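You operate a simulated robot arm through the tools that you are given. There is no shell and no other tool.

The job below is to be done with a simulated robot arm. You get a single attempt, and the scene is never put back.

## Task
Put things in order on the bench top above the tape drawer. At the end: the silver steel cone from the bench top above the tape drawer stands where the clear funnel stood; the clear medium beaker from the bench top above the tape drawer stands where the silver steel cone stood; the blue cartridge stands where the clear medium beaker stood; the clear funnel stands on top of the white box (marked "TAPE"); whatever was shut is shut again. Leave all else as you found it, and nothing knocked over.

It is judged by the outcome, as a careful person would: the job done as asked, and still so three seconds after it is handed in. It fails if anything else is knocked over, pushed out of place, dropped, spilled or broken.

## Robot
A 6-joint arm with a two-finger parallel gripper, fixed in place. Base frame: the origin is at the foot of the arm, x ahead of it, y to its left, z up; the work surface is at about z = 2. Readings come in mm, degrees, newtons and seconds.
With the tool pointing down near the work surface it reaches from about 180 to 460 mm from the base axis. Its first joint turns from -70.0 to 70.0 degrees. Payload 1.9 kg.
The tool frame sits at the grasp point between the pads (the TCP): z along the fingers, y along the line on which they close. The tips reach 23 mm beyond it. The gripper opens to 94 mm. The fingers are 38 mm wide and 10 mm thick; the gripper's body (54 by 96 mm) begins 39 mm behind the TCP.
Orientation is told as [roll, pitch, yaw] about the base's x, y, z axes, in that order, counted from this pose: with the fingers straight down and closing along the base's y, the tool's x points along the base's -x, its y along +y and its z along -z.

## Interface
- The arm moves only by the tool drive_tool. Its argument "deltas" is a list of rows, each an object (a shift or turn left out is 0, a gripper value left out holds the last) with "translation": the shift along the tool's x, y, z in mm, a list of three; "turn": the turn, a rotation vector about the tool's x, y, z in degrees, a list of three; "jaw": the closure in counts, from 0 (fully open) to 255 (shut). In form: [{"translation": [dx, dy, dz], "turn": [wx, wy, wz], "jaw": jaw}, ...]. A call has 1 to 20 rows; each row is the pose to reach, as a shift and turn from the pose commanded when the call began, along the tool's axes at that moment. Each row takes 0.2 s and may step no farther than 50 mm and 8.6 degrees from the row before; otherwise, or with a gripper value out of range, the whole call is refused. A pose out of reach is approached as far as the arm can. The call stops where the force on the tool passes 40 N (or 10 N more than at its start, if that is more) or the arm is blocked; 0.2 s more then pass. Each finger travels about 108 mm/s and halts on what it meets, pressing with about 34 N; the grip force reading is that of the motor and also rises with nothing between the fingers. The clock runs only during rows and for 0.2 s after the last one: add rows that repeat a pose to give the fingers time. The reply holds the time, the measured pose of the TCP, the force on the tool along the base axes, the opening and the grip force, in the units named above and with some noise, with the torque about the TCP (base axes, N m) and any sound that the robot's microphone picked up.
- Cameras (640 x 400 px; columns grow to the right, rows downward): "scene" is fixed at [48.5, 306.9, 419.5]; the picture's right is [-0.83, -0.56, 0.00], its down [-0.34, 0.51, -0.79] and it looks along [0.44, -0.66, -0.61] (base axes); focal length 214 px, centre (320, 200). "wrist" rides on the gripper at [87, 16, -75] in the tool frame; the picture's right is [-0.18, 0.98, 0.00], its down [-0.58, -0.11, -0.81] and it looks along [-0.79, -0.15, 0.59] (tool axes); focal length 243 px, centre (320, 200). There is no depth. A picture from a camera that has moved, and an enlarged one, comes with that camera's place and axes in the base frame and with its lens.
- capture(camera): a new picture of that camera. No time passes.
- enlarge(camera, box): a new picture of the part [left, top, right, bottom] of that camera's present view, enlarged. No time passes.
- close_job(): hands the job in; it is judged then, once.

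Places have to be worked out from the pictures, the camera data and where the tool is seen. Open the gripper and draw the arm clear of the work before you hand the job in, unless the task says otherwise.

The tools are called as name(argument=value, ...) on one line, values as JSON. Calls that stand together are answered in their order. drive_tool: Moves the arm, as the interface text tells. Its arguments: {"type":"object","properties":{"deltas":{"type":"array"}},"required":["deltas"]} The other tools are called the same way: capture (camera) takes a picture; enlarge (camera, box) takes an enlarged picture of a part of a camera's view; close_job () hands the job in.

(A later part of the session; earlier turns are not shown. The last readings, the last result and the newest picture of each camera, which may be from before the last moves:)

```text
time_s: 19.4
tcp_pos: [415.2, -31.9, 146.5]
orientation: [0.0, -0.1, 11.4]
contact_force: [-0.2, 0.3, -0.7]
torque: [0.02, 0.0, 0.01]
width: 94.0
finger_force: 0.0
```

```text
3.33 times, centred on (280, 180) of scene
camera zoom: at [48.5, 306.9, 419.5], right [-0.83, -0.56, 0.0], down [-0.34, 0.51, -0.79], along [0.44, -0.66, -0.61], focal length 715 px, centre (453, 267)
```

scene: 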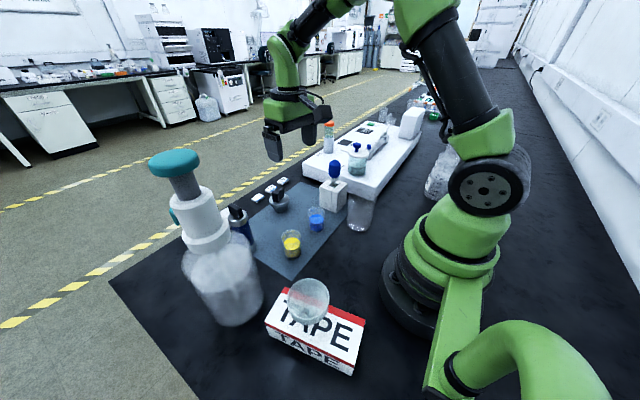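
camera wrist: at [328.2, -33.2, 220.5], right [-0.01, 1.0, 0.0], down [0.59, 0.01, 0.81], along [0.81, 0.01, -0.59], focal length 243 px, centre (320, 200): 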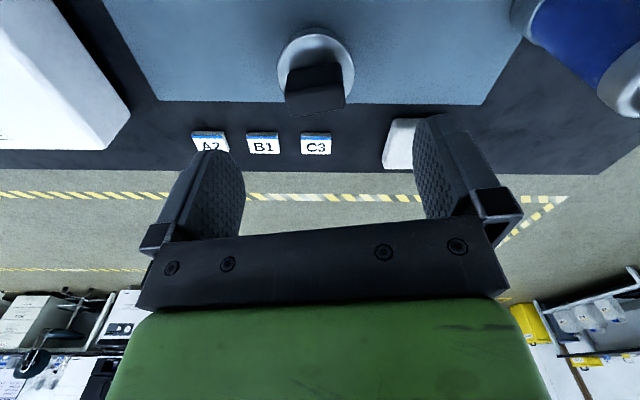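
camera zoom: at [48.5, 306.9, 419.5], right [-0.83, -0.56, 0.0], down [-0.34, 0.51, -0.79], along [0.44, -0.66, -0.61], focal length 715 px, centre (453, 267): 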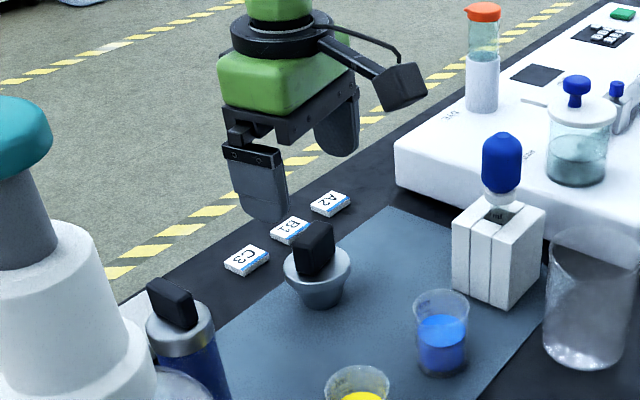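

The block is nearly aligned with the fingers. I'll take a stronger zoom of the cone from the fixed camera to pin down its heights.

enlarge(camera="scene", box=[260, 175, 300, 215])

enlarge(camera="scene", box=[225, 195, 275, 255])

enlarge(camera="scene", box=[335, 180, 385, 240])

```text
10.00 times, centred on (280, 195) of scene
camera zoom: at [48.5, 306.9, 419.5], right [-0.83, -0.56, 0.0], down [-0.34, 0.51, -0.79], along [0.44, -0.66, -0.61], focal length 2145 px, centre (720, 250)
```

zoom: 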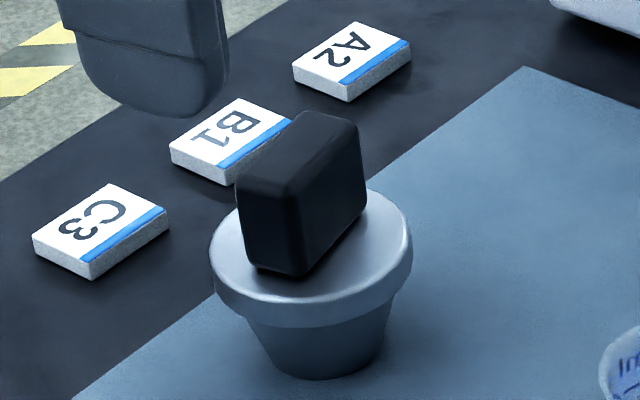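

```text
6.67 times, centred on (250, 225) of scene
camera zoom: at [48.5, 306.9, 419.5], right [-0.83, -0.56, 0.0], down [-0.34, 0.51, -0.79], along [0.44, -0.66, -0.61], focal length 1430 px, centre (787, 33)
```

zoom: 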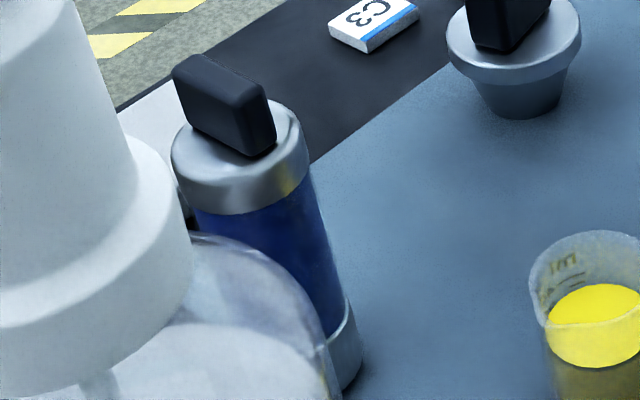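

```text
6.67 times, centred on (360, 210) of scene
camera zoom: at [48.5, 306.9, 419.5], right [-0.83, -0.56, 0.0], down [-0.34, 0.51, -0.79], along [0.44, -0.66, -0.61], focal length 1430 px, centre (53, 133)
```

zoom: 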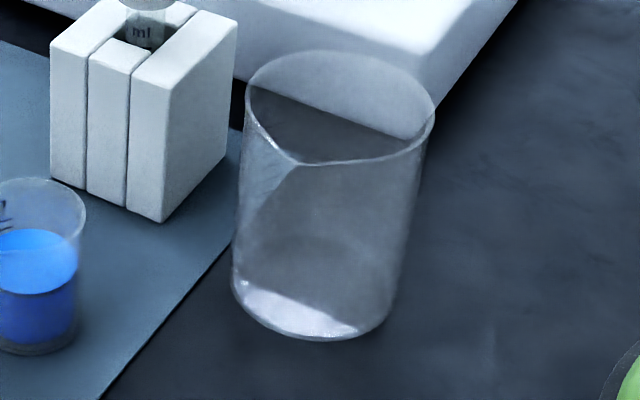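

The close-up gives the cone centre near (418,-34), the disc top at z≈41 and the block top at z≈72. I'll shift a couple of mm and descend to z≈85 to check straddling.

drive_tool(deltas=[{"translation": [-2, -2.8, 20]}, {"translation": [-2, -2.8, 45]}, {"translation": [-2, -2.8, 61]}, {"translation": [-2, -2.8, 61]}])

capture(camera="wrist")

enlarge(camera="scene", box=[240, 150, 320, 220])

```text
time_s: 20.4
tcp_pos: [417.6, -34.3, 85.6]
orientation: [0.1, -0.1, 11.4]
contact_force: [0.4, -0.8, 0.8]
torque: [-0.04, 0.01, 0.03]
width: 94.2
finger_force: 0.0
```

```text
taken
camera wrist: at [330.4, -35.1, 159.7], right [-0.01, 1.0, 0.0], down [0.59, 0.01, 0.81], along [0.81, 0.01, -0.59], focal length 243 px, centre (320, 200)
```

wrist: 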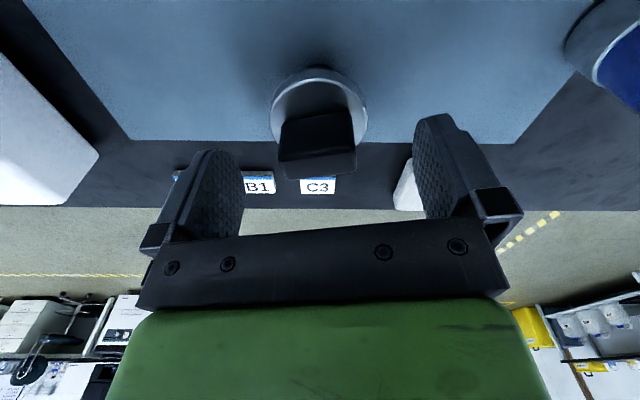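

```text
5.71 times, centred on (280, 185) of scene
camera zoom: at [48.5, 306.9, 419.5], right [-0.83, -0.56, 0.0], down [-0.34, 0.51, -0.79], along [0.44, -0.66, -0.61], focal length 1226 px, centre (549, 286)
```

zoom: 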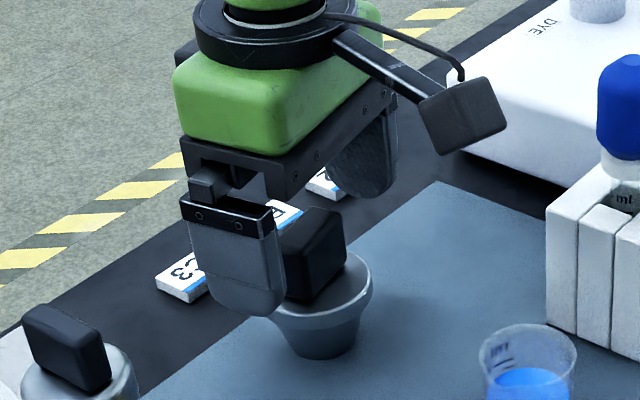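

The fingers straddle the block. I'll zoom in the wrist view to check centring and height once more.

enlarge(camera="wrist", box=[240, 60, 400, 190])

```text
3.08 times, centred on (320, 125) of wrist
camera zoom: at [330.4, -35.1, 159.7], right [-0.01, 1.0, 0.0], down [0.59, 0.01, 0.81], along [0.81, 0.01, -0.59], focal length 746 px, centre (320, 431)
```

zoom: 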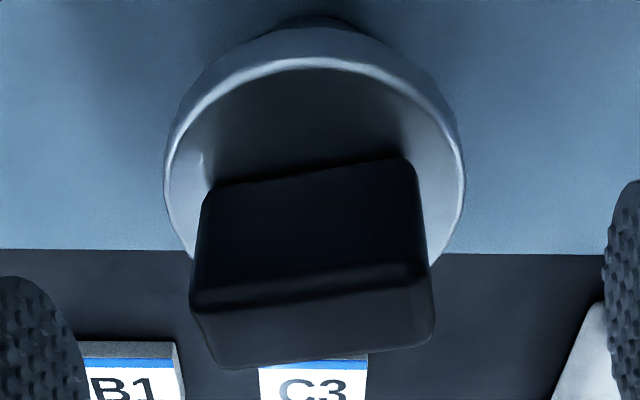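

Lateral centring is within 1 mm; the disc top is near z=40 and the block top near z=73. I'll descend to z≈69 and close.

drive_tool(deltas=[{"translation": [1, -0.5, 8]}, {"translation": [1, -0.5, 16]}, {"translation": [1, -0.5, 16]}, {"translation": [1, -0.5, 16], "jaw": 80}, {"translation": [1, -0.5, 16], "jaw": 140}, {"translation": [1, -0.5, 16], "jaw": 255}, {"translation": [1, -0.5, 16], "jaw": 255}, {"translation": [1, -0.5, 16], "jaw": 255}])

capture(camera="wrist")

enlarge(camera="scene", box=[240, 150, 320, 220])

```text
time_s: 22.2
tcp_pos: [417.0, -35.9, 70.8]
orientation: [0.0, -0.2, 11.5]
contact_force: [0.2, -1.3, 0.7]
torque: [-0.09, -0.03, 0.01]
width: 39.1
finger_force: 34.3
```

```text
taken
camera wrist: at [329.4, -35.9, 144.2], right [-0.01, 1.0, 0.0], down [0.59, 0.01, 0.81], along [0.81, 0.01, -0.59], focal length 243 px, centre (320, 200)
```

wrist: 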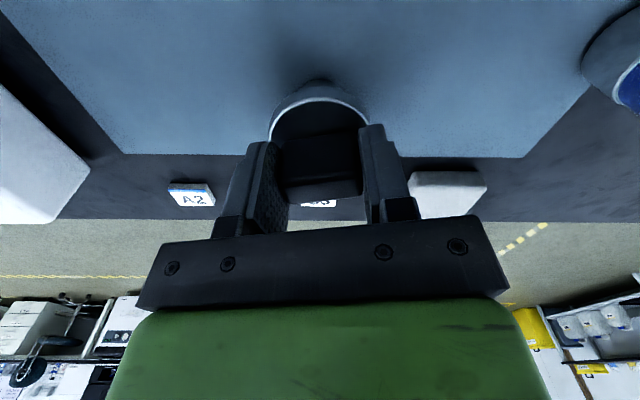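

```text
5.71 times, centred on (280, 185) of scene
camera zoom: at [48.5, 306.9, 419.5], right [-0.83, -0.56, 0.0], down [-0.34, 0.51, -0.79], along [0.44, -0.66, -0.61], focal length 1226 px, centre (549, 286)
```

zoom: 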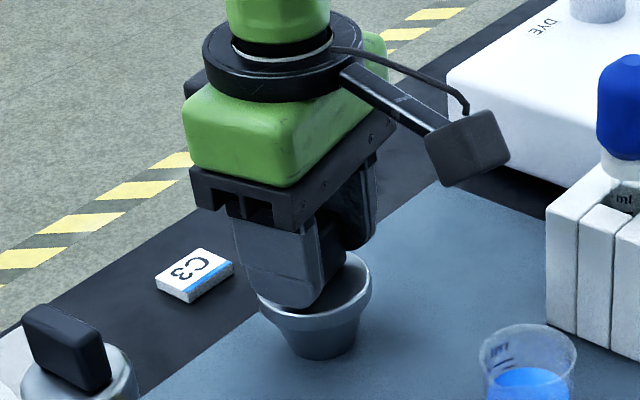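

Gripped at 39 mm with 34 N. I'll lift gently and check that the cone comes along.

drive_tool(deltas=[{"translation": [0, 0, -4]}, {"translation": [0, 0, -10]}, {"translation": [0, 0, -20]}, {"translation": [0, 0, -30]}, {"translation": [0, 0, -30]}])

capture(camera="wrist")

enlarge(camera="scene", box=[240, 150, 320, 220])

```text
time_s: 23.4
tcp_pos: [417.5, -34.8, 100.7]
orientation: [0.0, -0.1, 11.4]
contact_force: [-0.5, -0.3, -2.0]
torque: [0.03, 0.03, 0.0]
width: 39.4
finger_force: 33.7
```

```text
taken
camera wrist: at [329.2, -36.3, 174.8], right [-0.01, 1.0, 0.0], down [0.59, 0.01, 0.81], along [0.81, 0.01, -0.59], focal length 243 px, centre (320, 200)
```

wrist: 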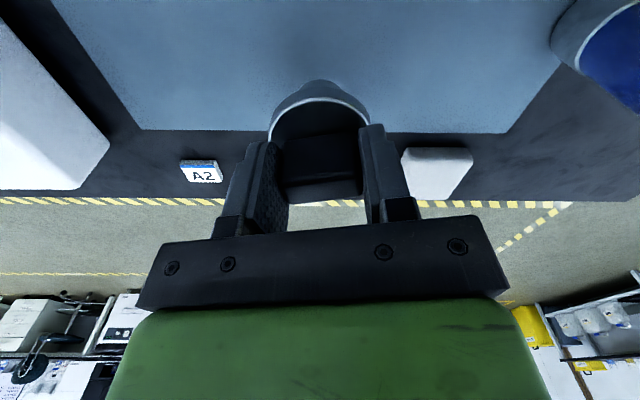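

```text
5.71 times, centred on (280, 185) of scene
camera zoom: at [48.5, 306.9, 419.5], right [-0.83, -0.56, 0.0], down [-0.34, 0.51, -0.79], along [0.44, -0.66, -0.61], focal length 1226 px, centre (549, 286)
```

zoom: 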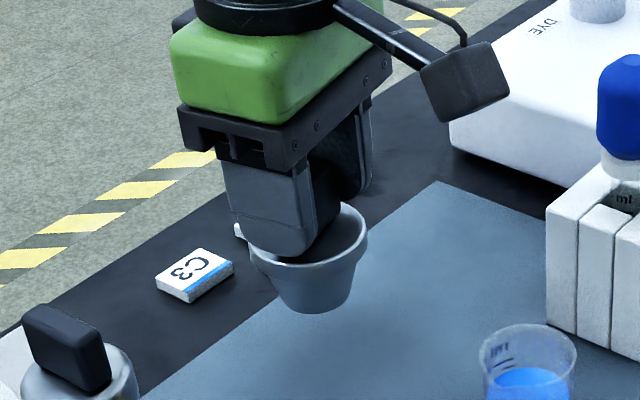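

The cone is firmly held with about 2 N of load. I'll raise it to z≈230, draw it in, and swing it around to above the funnel's old place at about (98,-231).

drive_tool(deltas=[{"translation": [0, 0, -43]}, {"translation": [0, 0, -86]}, {"translation": [0, 0, -130]}, {"translation": [42.1, 5.4, -130], "turn": [0, 0, 4.4]}, {"translation": [84.6, 6.9, -130], "turn": [0, 0, 9.4]}, {"translation": [126.8, 5.2, -130], "turn": [0, 0, 15.4]}, {"translation": [163.1, -2.8, -130], "turn": [0, 0, 21.4]}, {"translation": [182.7, -24.4, -130], "turn": [0, 0, 27.4]}, {"translation": [203.8, -47.7, -130], "turn": [0, 0, 33.4]}, {"translation": [229.5, -69.0, -130], "turn": [0, 0, 40.4]}, {"translation": [258, -88.8, -130], "turn": [0, 0, 47.4]}, {"translation": [289.2, -106.9, -130], "turn": [0, 0, 53.4]}, {"translation": [321.5, -120.8, -130], "turn": [0, 0, 59.4]}, {"translation": [351.2, -129.4, -130], "turn": [0, 0, 62.4]}])

capture(camera="wrist")

capture(camera="scene")

```text
time_s: 26.4
tcp_pos: [97.5, -230.7, 230.5]
orientation: [0.1, 0.0, -51.1]
contact_force: [0.1, 0.7, -2.6]
torque: [-0.04, 0.0, 0.02]
width: 39.5
finger_force: 34.0
```

```text
taken
camera wrist: at [55.9, -153.8, 304.6], right [0.88, 0.47, 0.0], down [0.28, -0.52, 0.81], along [0.38, -0.71, -0.59], focal length 243 px, centre (320, 200)
```

wrist: 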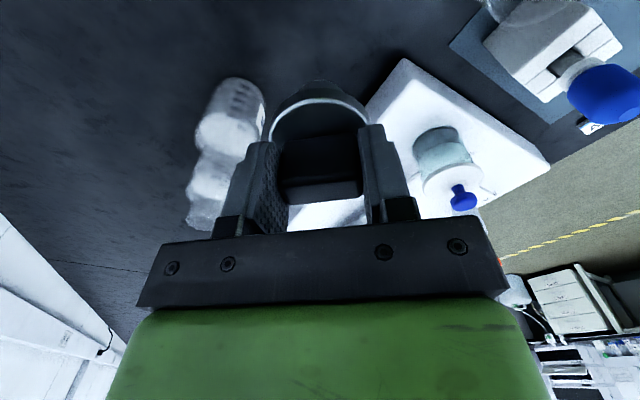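

```text
taken
```

scene: 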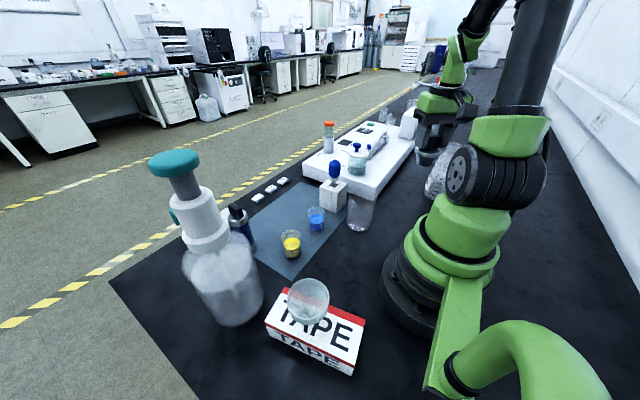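

The cone is above the target spot with nothing beneath. I'll descend to z≈76, then feel for the bench.

drive_tool(deltas=[{"translation": [0, 0, 45]}, {"translation": [0, 0, 90]}, {"translation": [0, 0, 130]}, {"translation": [0, 0, 150]}, {"translation": [0, 0, 154]}, {"translation": [0, 0, 154]}])

capture(camera="wrist")

enlarge(camera="scene", box=[370, 150, 470, 230])

```text
time_s: 27.8
tcp_pos: [97.9, -230.7, 76.3]
orientation: [0.1, 0.0, -51.0]
contact_force: [0.3, 0.1, -1.2]
torque: [0.03, 0.03, -0.01]
width: 39.6
finger_force: 34.3
```

```text
taken
camera wrist: at [56.7, -152.9, 150.0], right [0.88, 0.47, 0.0], down [0.28, -0.52, 0.81], along [0.38, -0.71, -0.59], focal length 243 px, centre (320, 200)
```

wrist: 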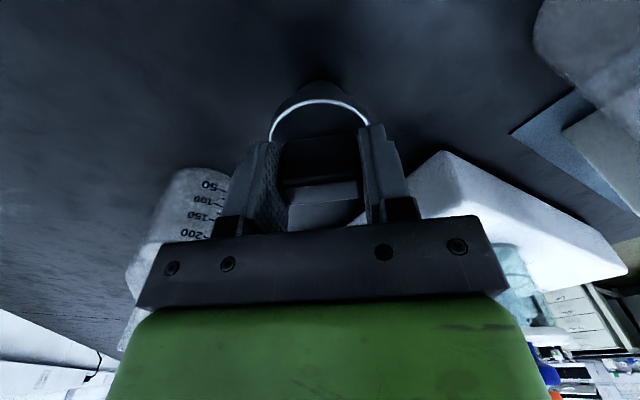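

```text
5.00 times, centred on (420, 190) of scene
camera zoom: at [48.5, 306.9, 419.5], right [-0.83, -0.56, 0.0], down [-0.34, 0.51, -0.79], along [0.44, -0.66, -0.61], focal length 1072 px, centre (-180, 250)
```

zoom: 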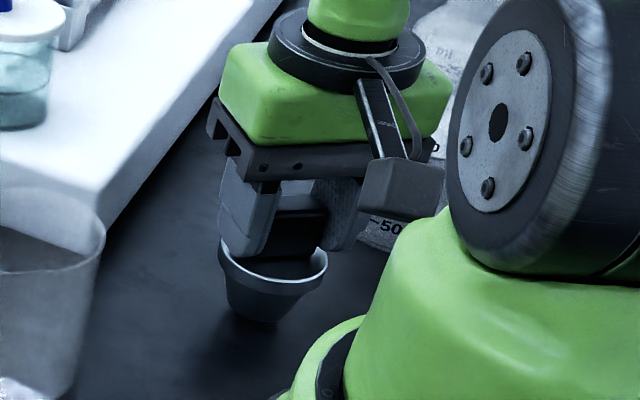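

The cone base lines up with where the funnel's stem was. I'll step down 4 mm and then finer.

drive_tool(deltas=[{"translation": [0, 0, 2]}, {"translation": [0, 0, 4]}, {"translation": [0, 0, 5]}, {"translation": [0, 0, 5]}])

```text
time_s: 28.8
tcp_pos: [98.2, -231.3, 71.2]
orientation: [0.1, 0.0, -51.1]
contact_force: [-0.4, 0.1, -1.7]
torque: [0.03, -0.01, 0.01]
width: 39.6
finger_force: 33.8
```

No contact yet at z≈71. I'll lower 1.5 mm more.

drive_tool(deltas=[{"translation": [0, 0, 0.7]}, {"translation": [0, 0, 1.3]}, {"translation": [0, 0, 1.3]}])

```text
time_s: 29.6
tcp_pos: [98.7, -230.6, 69.7]
orientation: [0.1, 0.1, -51.1]
contact_force: [0.4, 1.1, -1.2]
torque: [0.06, -0.02, 0.01]
width: 39.7
finger_force: 34.6
```

drive_tool(deltas=[{"translation": [0, 0, 0.5]}, {"translation": [0, 0, 1.0]}, {"translation": [0, 0, 1.0]}])

```text
time_s: 30.4
tcp_pos: [98.0, -231.6, 68.9]
orientation: [0.1, 0.1, -51.0]
contact_force: [-0.6, 0.2, -1.8]
torque: [0.0, 0.0, 0.01]
width: 39.6
finger_force: 34.3
```

Still hanging free at z≈69 (the mat there likely adds some thickness). Another 1 mm down.

drive_tool(deltas=[{"translation": [0, 0, 0.5]}, {"translation": [0, 0, 1.0]}, {"translation": [0, 0, 1.0]}])

```text
time_s: 31.2
tcp_pos: [98.1, -230.4, 68.8]
orientation: [0.0, -0.1, -51.1]
contact_force: [-4.3, 2.9, 17.2]
torque: [0.04, 0.03, -0.02]
width: 39.5
finger_force: 34.0
```

Contact at 17 N. I'll ease up 0.7 mm.

drive_tool(deltas=[{"translation": [0, 0, -0.4]}, {"translation": [0, 0, -0.7]}, {"translation": [0, 0, -0.7]}])

```text
time_s: 32.0
tcp_pos: [97.3, -231.6, 68.1]
orientation: [0.1, -0.1, -51.0]
contact_force: [-0.7, 0.2, -1.8]
torque: [0.04, -0.01, 0.0]
width: 39.8
finger_force: 34.0
```

drive_tool(deltas=[{"translation": [0, 0, 0.2]}, {"translation": [0, 0, 0.35]}, {"translation": [0, 0, 0.35]}])

```text
time_s: 32.8
tcp_pos: [98.0, -230.2, 68.7]
orientation: [0.1, 0.0, -50.9]
contact_force: [0.4, 0.1, -1.6]
torque: [-0.01, 0.02, -0.01]
width: 39.7
finger_force: 34.5
```

The base is within a few tenths of a mm of the bench. I'll release in stages.

drive_tool(deltas=[{"jaw": 140}, {"jaw": 110}, {"jaw": 70}, {"jaw": 40}, {"jaw": 40}])

capture(camera="wrist")

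enlarge(camera="scene", box=[370, 150, 470, 230])

```text
time_s: 34.0
tcp_pos: [98.1, -230.6, 68.4]
orientation: [0.1, 0.0, -51.0]
contact_force: [-0.5, -0.6, -0.5]
torque: [0.0, 0.0, 0.04]
width: 79.2
finger_force: 0.1
```

```text
taken
camera wrist: at [56.7, -153.4, 142.2], right [0.88, 0.47, 0.0], down [0.28, -0.52, 0.81], along [0.38, -0.71, -0.59], focal length 243 px, centre (320, 200)
```

wrist: 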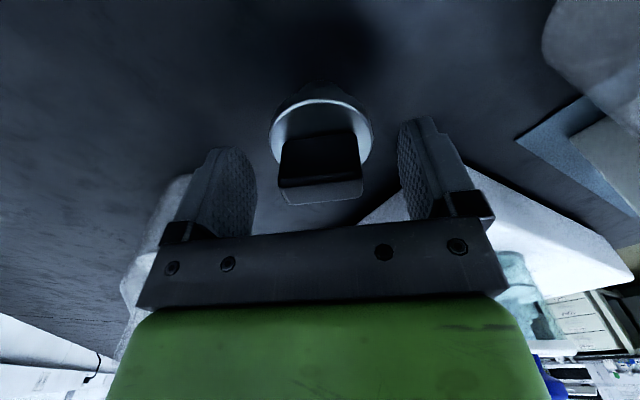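

```text
5.00 times, centred on (420, 190) of scene
camera zoom: at [48.5, 306.9, 419.5], right [-0.83, -0.56, 0.0], down [-0.34, 0.51, -0.79], along [0.44, -0.66, -0.61], focal length 1072 px, centre (-180, 250)
```

zoom: 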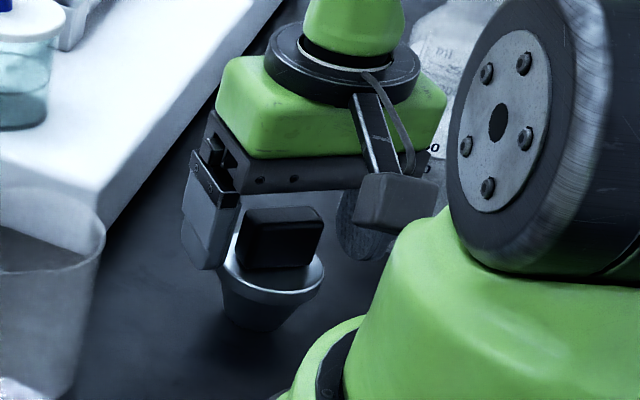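

The cone stands upright at the funnel's old spot. I'll raise the arm and move over the beaker for a closer look.

drive_tool(deltas=[{"translation": [0, 0, -20]}, {"translation": [0, 0, -65], "jaw": 20}, {"translation": [0, 0, -110], "jaw": 0}, {"translation": [0, 0, -150]}, {"translation": [9.2, 38.7, -150], "turn": [0, 0, -5.75]}, {"translation": [18.4, 77.3, -150], "turn": [0, 0, -11.5]}, {"translation": [27.7, 116, -150], "turn": [0, 0, -17.25]}, {"translation": [36.9, 154.7, -150], "turn": [0, 0, -23]}, {"translation": [36.9, 154.7, -150], "turn": [0, 0, -23]}])

capture(camera="wrist")

enlarge(camera="wrist", box=[230, 0, 410, 150])

capture(camera="scene")

```text
time_s: 36.0
tcp_pos: [194.1, -104.7, 219.5]
orientation: [0.0, 0.0, -28.0]
contact_force: [-0.3, -0.7, 0.7]
torque: [0.02, 0.0, 0.03]
width: 94.2
finger_force: 0.1
```

```text
taken
camera wrist: at [127.1, -49.2, 293.1], right [0.62, 0.78, 0.0], down [0.46, -0.37, 0.81], along [0.63, -0.5, -0.59], focal length 243 px, centre (320, 200)
```

wrist: 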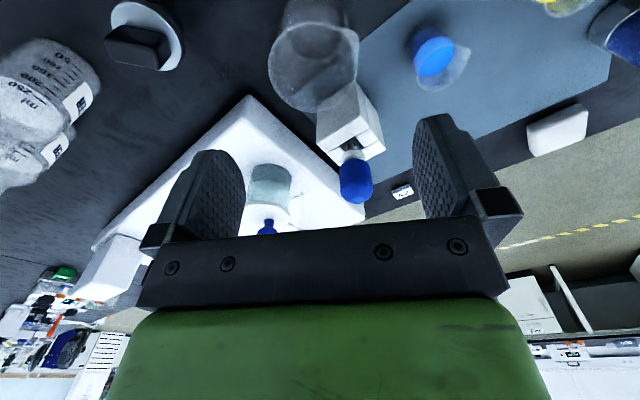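

```text
2.67 times, centred on (320, 75) of wrist
camera zoom: at [127.1, -49.2, 293.1], right [0.62, 0.78, 0.0], down [0.46, -0.37, 0.81], along [0.63, -0.5, -0.59], focal length 647 px, centre (320, 533)
```

zoom: 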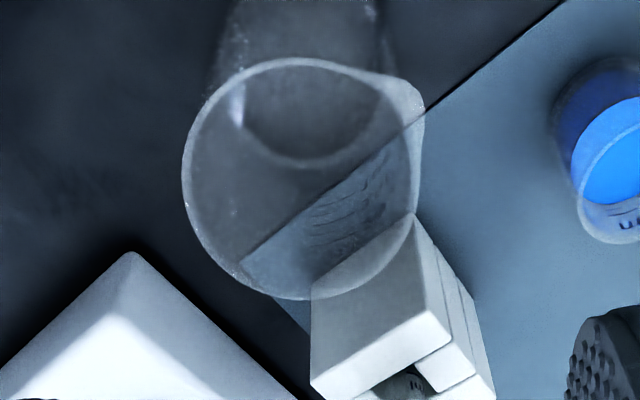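

```text
taken
```

scene: 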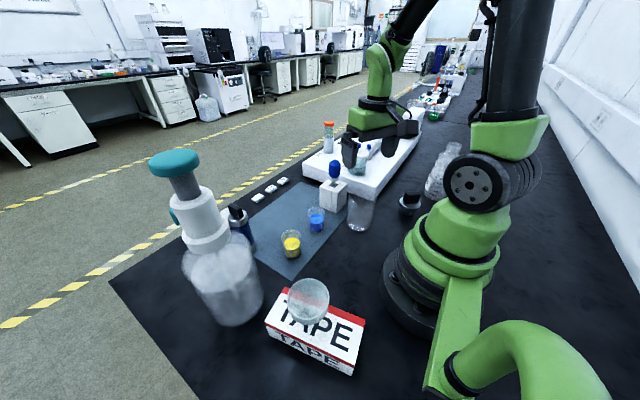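

The beaker's axis is near (197,-112), rim z≈97, diameter about 70 mm. I'll shift and descend to z≈135 to check alignment just above the rim.

drive_tool(deltas=[{"translation": [-2.4, -6.4, 30]}, {"translation": [-2.4, -6.4, 60]}, {"translation": [-2.4, -6.4, 84]}, {"translation": [-2.4, -6.4, 84]}])

capture(camera="wrist")

enlarge(camera="wrist", box=[220, 20, 420, 180])

enlarge(camera="scene", box=[320, 140, 420, 240])

```text
time_s: 37.0
tcp_pos: [194.6, -110.9, 133.8]
orientation: [-0.1, -0.1, -28.1]
contact_force: [-0.3, 0.9, 0.7]
torque: [0.01, 0.0, -0.02]
width: 93.8
finger_force: 0.0
```

```text
taken
camera wrist: at [125.8, -56.0, 208.3], right [0.62, 0.78, 0.0], down [0.46, -0.37, 0.81], along [0.63, -0.5, -0.59], focal length 243 px, centre (320, 200)
```

wrist: 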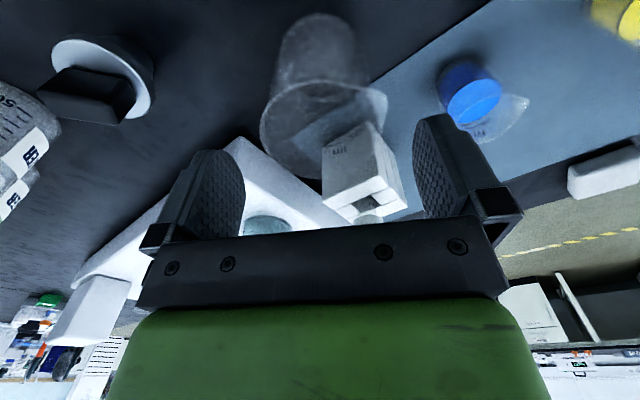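

```text
2.50 times, centred on (320, 100) of wrist
camera zoom: at [125.8, -56.0, 208.3], right [0.62, 0.78, 0.0], down [0.46, -0.37, 0.81], along [0.63, -0.5, -0.59], focal length 606 px, centre (320, 450)
```

zoom: 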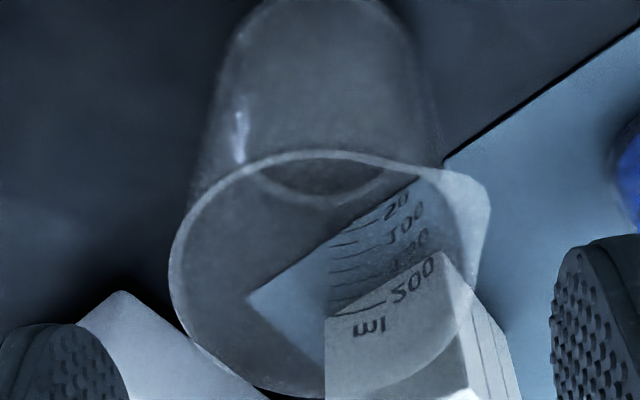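

```text
4.00 times, centred on (370, 190) of scene
camera zoom: at [48.5, 306.9, 419.5], right [-0.83, -0.56, 0.0], down [-0.34, 0.51, -0.79], along [0.44, -0.66, -0.61], focal length 858 px, centre (120, 240)
```

zoom: 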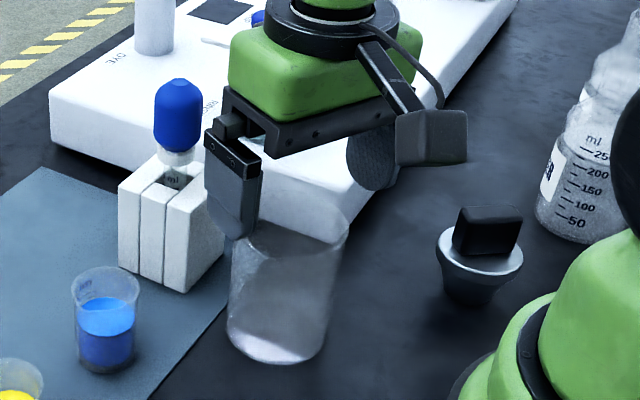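

The beaker is centred to within ~1.5 mm, but its spout would sit under one finger. I'll turn the gripper 22° (yaw -50) to keep the pads off the spout while staying clear of the rack, and re-check before descending.

drive_tool(deltas=[{"translation": [1.2, 0.4, 0], "turn": [0, 0, 7.3]}, {"translation": [1.2, 0.4, 0], "turn": [0, 0, 14.6]}, {"translation": [1.2, 0.4, 0], "turn": [0, 0, 22]}, {"translation": [1.2, 0.4, 0], "turn": [0, 0, 22]}])

capture(camera="wrist")

enlarge(camera="wrist", box=[220, 20, 420, 180])

enlarge(camera="scene", box=[320, 140, 420, 240])

```text
time_s: 38.0
tcp_pos: [193.2, -109.7, 133.8]
orientation: [0.1, 0.0, -50.1]
contact_force: [-0.5, -0.3, 0.2]
torque: [-0.03, -0.01, -0.03]
width: 94.0
finger_force: 0.1
```

```text
taken
camera wrist: at [150.7, -33.8, 208.6], right [0.87, 0.49, 0.0], down [0.29, -0.52, 0.81], along [0.39, -0.7, -0.59], focal length 243 px, centre (320, 200)
```

wrist: 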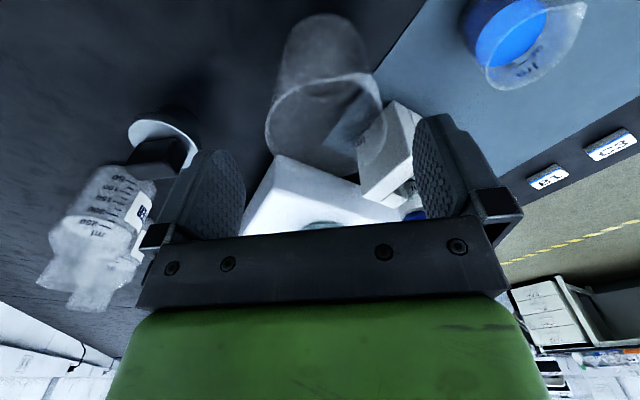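

```text
2.50 times, centred on (320, 100) of wrist
camera zoom: at [150.7, -33.8, 208.6], right [0.87, 0.49, 0.0], down [0.29, -0.52, 0.81], along [0.39, -0.7, -0.59], focal length 606 px, centre (320, 450)
```

zoom: 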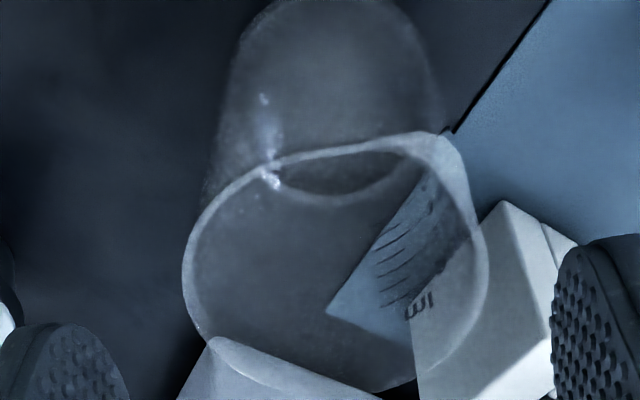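

```text
4.00 times, centred on (370, 190) of scene
camera zoom: at [48.5, 306.9, 419.5], right [-0.83, -0.56, 0.0], down [-0.34, 0.51, -0.79], along [0.44, -0.66, -0.61], focal length 858 px, centre (120, 240)
```

zoom: 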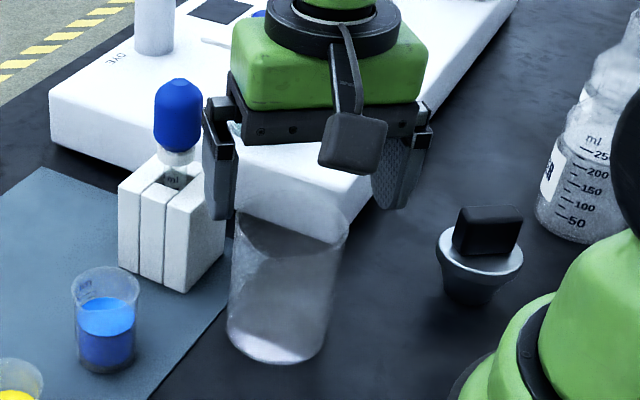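

Correcting for perspective, the beaker axis is about (199,-113), so I need roughly 5 mm further out and 2.6 mm sideways. I'll apply that and recheck just above the rim before descending.

drive_tool(deltas=[{"translation": [-5.2, 2.6, 0]}, {"translation": [-5.2, 2.6, 9]}, {"translation": [-5.2, 2.6, 9]}])

enlarge(camera="wrist", box=[200, 20, 440, 200])

enlarge(camera="scene", box=[330, 150, 400, 230])

```text
time_s: 38.8
tcp_pos: [198.6, -113.9, 126.1]
orientation: [0.1, 0.0, -50.2]
contact_force: [-0.7, 0.5, -0.1]
torque: [0.02, -0.03, 0.0]
width: 94.1
finger_force: 0.1
```

```text
2.22 times, centred on (320, 110) of wrist
camera zoom: at [155.7, -36.3, 199.5], right [0.87, 0.49, 0.0], down [0.29, -0.52, 0.81], along [0.4, -0.7, -0.59], focal length 539 px, centre (320, 400)
```

zoom: 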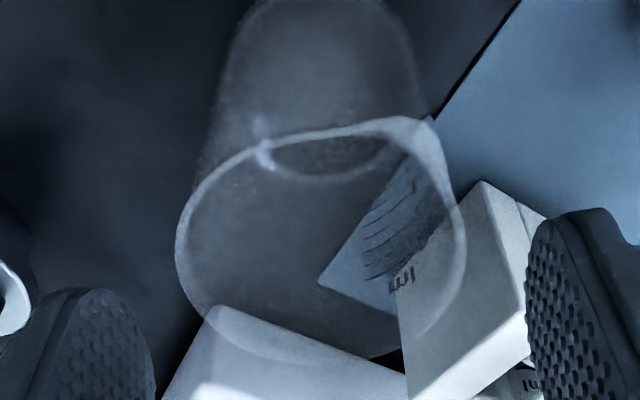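

```text
5.00 times, centred on (365, 190) of scene
camera zoom: at [48.5, 306.9, 419.5], right [-0.83, -0.56, 0.0], down [-0.34, 0.51, -0.79], along [0.44, -0.66, -0.61], focal length 1072 px, centre (95, 250)
```

zoom: 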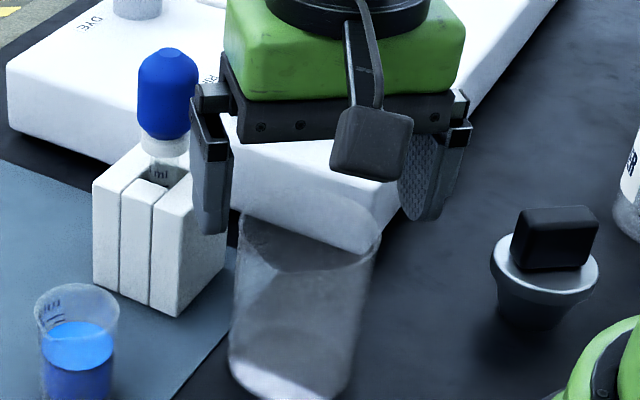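

Centred within 1 mm now. I'll descend to z≈68 so the pads grip the wall below the rim, then check.

drive_tool(deltas=[{"translation": [0, 0, 15]}, {"translation": [0, 0, 30]}, {"translation": [0, 0, 45]}, {"translation": [0, 0, 57]}, {"translation": [0, 0, 57]}])

capture(camera="wrist")

enlarge(camera="scene", box=[330, 150, 400, 240])

```text
time_s: 40.0
tcp_pos: [199.3, -113.7, 68.1]
orientation: [-0.1, -0.2, -50.0]
contact_force: [1.4, -0.3, -0.1]
torque: [0.0, 0.01, -0.01]
width: 93.8
finger_force: 0.0
```

```text
taken
camera wrist: at [156.0, -36.4, 142.1], right [0.87, 0.49, 0.0], down [0.29, -0.52, 0.81], along [0.4, -0.7, -0.59], focal length 243 px, centre (320, 200)
```

wrist: 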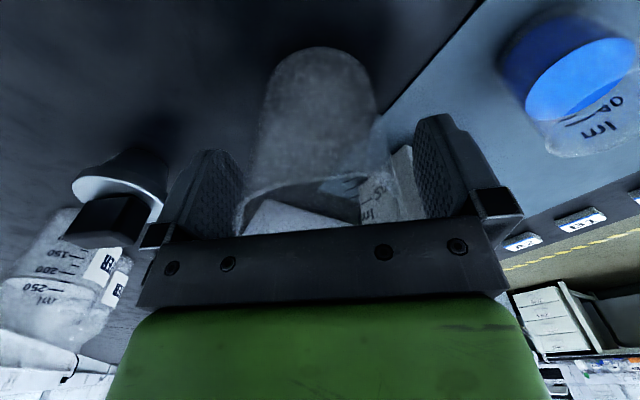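

```text
4.44 times, centred on (365, 195) of scene
camera zoom: at [48.5, 306.9, 419.5], right [-0.83, -0.56, 0.0], down [-0.34, 0.51, -0.79], along [0.44, -0.66, -0.61], focal length 953 px, centre (120, 222)
```

zoom: 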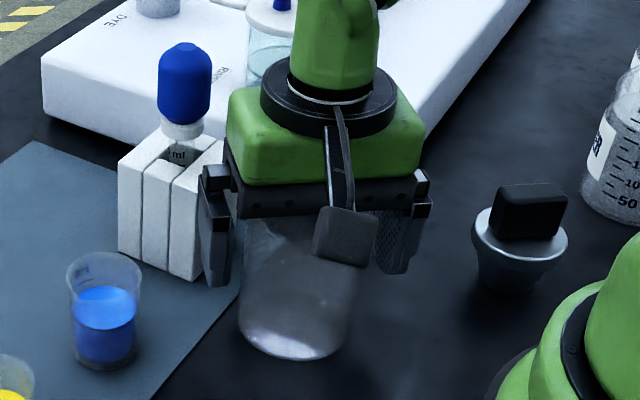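

The fingers straddle the beaker evenly with no contact. Closing now.

drive_tool(deltas=[{"jaw": 35}, {"jaw": 70}, {"jaw": 255}, {"jaw": 255}, {"jaw": 255}])

capture(camera="wrist")

enlarge(camera="scene", box=[330, 150, 400, 240])

```text
time_s: 41.2
tcp_pos: [198.2, -111.2, 69.0]
orientation: [0.0, 0.0, -49.9]
contact_force: [-0.5, 0.8, 0.7]
torque: [0.01, 0.01, 0.02]
width: 69.7
finger_force: 33.5
```

```text
taken
camera wrist: at [156.0, -36.3, 142.3], right [0.87, 0.49, 0.0], down [0.29, -0.52, 0.81], along [0.4, -0.7, -0.59], focal length 243 px, centre (320, 200)
```

wrist: 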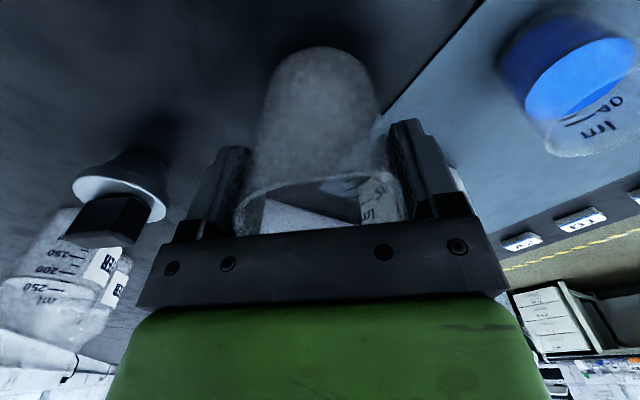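

```text
4.44 times, centred on (365, 195) of scene
camera zoom: at [48.5, 306.9, 419.5], right [-0.83, -0.56, 0.0], down [-0.34, 0.51, -0.79], along [0.44, -0.66, -0.61], focal length 953 px, centre (120, 222)
```

zoom: 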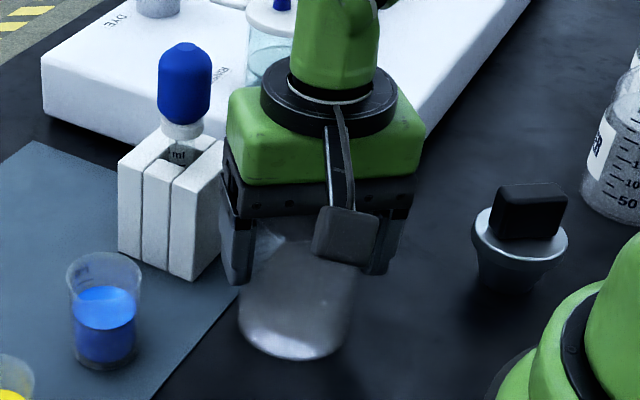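

Gripped at 69.7 mm; the beaker's old place is about (199,-113). I'll lift gently and verify.

drive_tool(deltas=[{"translation": [0, 0, -5]}, {"translation": [0, 0, -20]}, {"translation": [0, 0, -55]}, {"translation": [0, 0, -95]}, {"translation": [0, 0, -135]}, {"translation": [0, 0, -166]}, {"translation": [0, 0, -166]}])

capture(camera="wrist")

capture(camera="scene")

```text
time_s: 42.8
tcp_pos: [199.1, -112.6, 235.7]
orientation: [0.0, -0.1, -50.0]
contact_force: [0.9, 0.1, -0.2]
torque: [0.0, 0.02, -0.01]
width: 69.5
finger_force: 34.2
```

```text
taken
camera wrist: at [155.6, -36.3, 309.2], right [0.87, 0.49, 0.0], down [0.29, -0.52, 0.81], along [0.4, -0.7, -0.59], focal length 243 px, centre (320, 200)
```

wrist: 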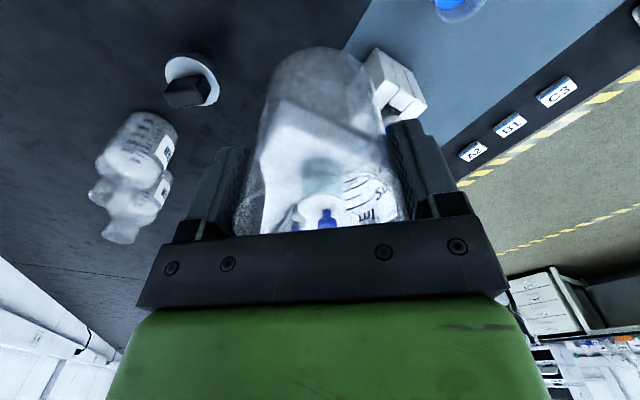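

```text
taken
```

scene: 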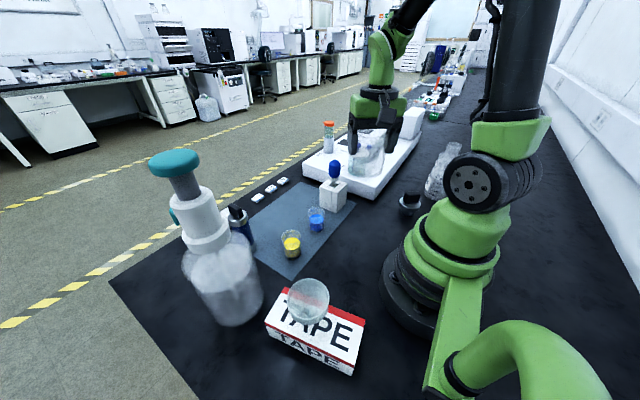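

The beaker is up, held upright and above all neighbours. I'll carry it over to the cone's old place at about (419,-35).

drive_tool(deltas=[{"translation": [6.3, 35.6, 0], "turn": [0, 0, -3]}, {"translation": [7.2, 70.3, 0], "turn": [0, 0, -6]}, {"translation": [-5.5, 104.0, 0], "turn": [0, 0, -9]}, {"translation": [-24.8, 134.8, 0], "turn": [0, 0, -12]}, {"translation": [-44.8, 165.0, 0], "turn": [0, 0, -16]}, {"translation": [-64.4, 192.9, 0], "turn": [0, 0, -21]}, {"translation": [-81.8, 218.2, 0], "turn": [0, 0, -25]}, {"translation": [-81.8, 218.2, 0], "turn": [0, 0, -25]}])

capture(camera="wrist")

capture(camera="scene")

```text
time_s: 44.6
tcp_pos: [418.2, -35.2, 234.6]
orientation: [0.1, 0.1, -25.0]
contact_force: [0.0, -0.7, -0.9]
torque: [0.01, -0.01, -0.02]
width: 69.4
finger_force: 34.1
```

```text
taken
camera wrist: at [347.2, 15.7, 308.7], right [0.58, 0.81, 0.0], down [0.48, -0.34, 0.81], along [0.66, -0.47, -0.59], focal length 243 px, centre (320, 200)
```

wrist: 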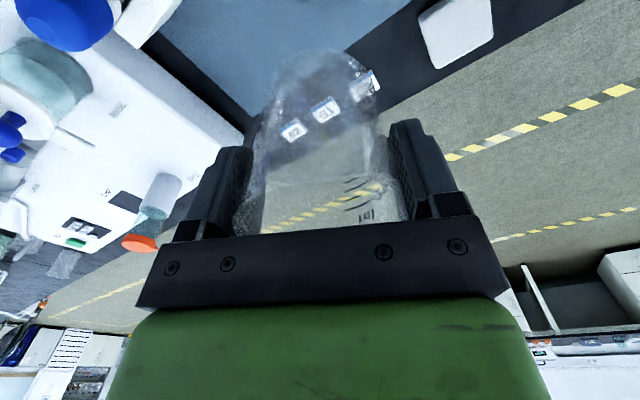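

```text
taken
```

scene: 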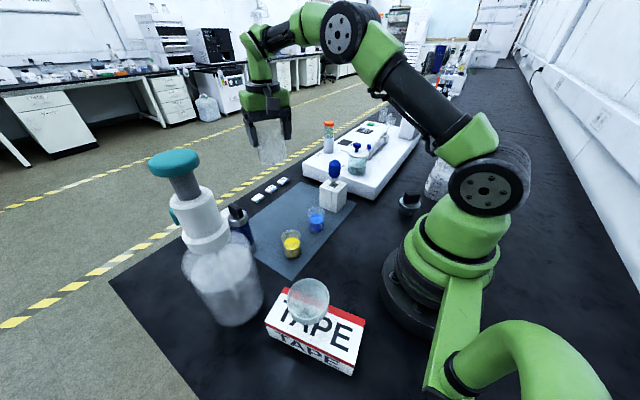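

The beaker is above the cone's old spot. I'll descend to z≈80 and inspect.

drive_tool(deltas=[{"translation": [0, 0, 40]}, {"translation": [0, 0, 80]}, {"translation": [0, 0, 115]}, {"translation": [0, 0, 140]}, {"translation": [0, 0, 155]}, {"translation": [0, 0, 155]}])

capture(camera="wrist")

enlarge(camera="scene", box=[230, 140, 330, 240])

```text
time_s: 46.0
tcp_pos: [418.7, -36.3, 80.0]
orientation: [0.0, -0.1, -25.2]
contact_force: [0.9, -0.2, -1.6]
torque: [0.03, -0.01, -0.02]
width: 69.4
finger_force: 34.1
```

```text
taken
camera wrist: at [347.4, 15.1, 153.3], right [0.58, 0.81, 0.0], down [0.48, -0.34, 0.81], along [0.66, -0.47, -0.59], focal length 243 px, centre (320, 200)
```

wrist: 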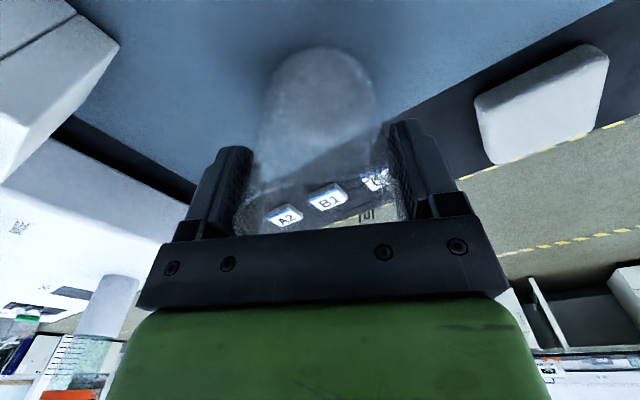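

```text
4.00 times, centred on (280, 190) of scene
camera zoom: at [48.5, 306.9, 419.5], right [-0.83, -0.56, 0.0], down [-0.34, 0.51, -0.79], along [0.44, -0.66, -0.61], focal length 858 px, centre (480, 240)
```

zoom: 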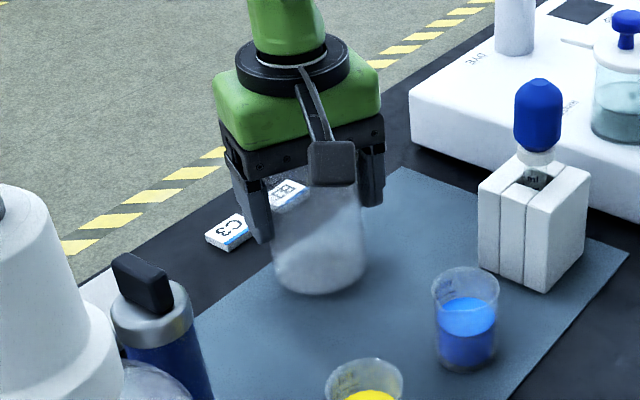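

Alignment matches the cone's old base position in the image. I'll lower 7 mm, then in fine steps.

drive_tool(deltas=[{"translation": [0, 0, 3]}, {"translation": [0, 0, 6]}, {"translation": [0, 0, 7.5]}, {"translation": [0, 0, 7.5]}])

```text
time_s: 47.0
tcp_pos: [418.6, -36.3, 73.0]
orientation: [0.0, -0.1, -25.1]
contact_force: [0.6, -0.3, -2.0]
torque: [0.01, 0.01, 0.01]
width: 69.3
finger_force: 34.1
```

drive_tool(deltas=[{"translation": [0, 0, 0.7]}, {"translation": [0, 0, 1.3]}, {"translation": [0, 0, 1.3]}])

```text
time_s: 47.8
tcp_pos: [418.9, -35.8, 70.5]
orientation: [0.0, -0.1, -25.0]
contact_force: [0.6, -0.8, -1.3]
torque: [0.01, -0.01, -0.03]
width: 69.3
finger_force: 34.1
```

Still free at about z=71. I'll go down another 0.8 mm.

drive_tool(deltas=[{"translation": [0, 0, 0.4]}, {"translation": [0, 0, 0.8]}, {"translation": [0, 0, 0.8]}])

```text
time_s: 48.6
tcp_pos: [418.8, -36.5, 70.6]
orientation: [0.0, -0.1, -25.0]
contact_force: [-1.2, 0.5, 0.6]
torque: [0.0, 0.03, 0.0]
width: 69.5
finger_force: 33.9
```

The load has shifted from about -1.7 to +0.6 N, which suggests first contact. I'll go another 0.3 mm to confirm.

drive_tool(deltas=[{"translation": [0, 0, 0.15]}, {"translation": [0, 0, 0.3]}, {"translation": [0, 0, 0.3]}])

```text
time_s: 49.4
tcp_pos: [418.9, -36.5, 70.3]
orientation: [0.0, -0.1, -25.0]
contact_force: [-1.6, 1.4, 2.2]
torque: [0.03, 0.01, -0.02]
width: 69.4
finger_force: 33.7
```

Light contact confirmed at about 2–4 N. I'll release in stages.

drive_tool(deltas=[{"jaw": 60}, {"jaw": 45}, {"jaw": 25}, {"jaw": 0}, {"jaw": 0}])

capture(camera="wrist")

enlarge(camera="scene", box=[230, 140, 330, 240])

```text
time_s: 50.6
tcp_pos: [418.6, -35.4, 67.9]
orientation: [0.0, -0.1, -24.9]
contact_force: [-0.2, -0.1, 0.2]
torque: [0.01, 0.0, 0.03]
width: 94.1
finger_force: 0.1
```

```text
taken
camera wrist: at [347.3, 15.5, 144.0], right [0.58, 0.81, 0.0], down [0.48, -0.34, 0.81], along [0.66, -0.47, -0.59], focal length 243 px, centre (320, 200)
```

wrist: 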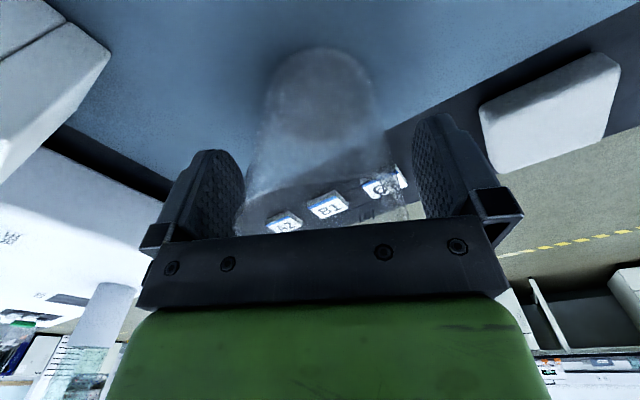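

```text
4.00 times, centred on (280, 190) of scene
camera zoom: at [48.5, 306.9, 419.5], right [-0.83, -0.56, 0.0], down [-0.34, 0.51, -0.79], along [0.44, -0.66, -0.61], focal length 858 px, centre (480, 240)
```

zoom: 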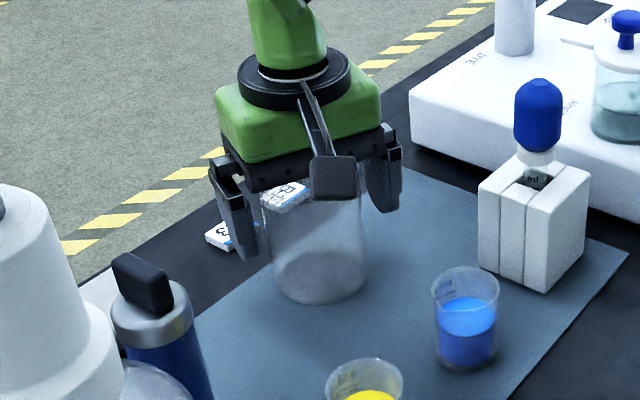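

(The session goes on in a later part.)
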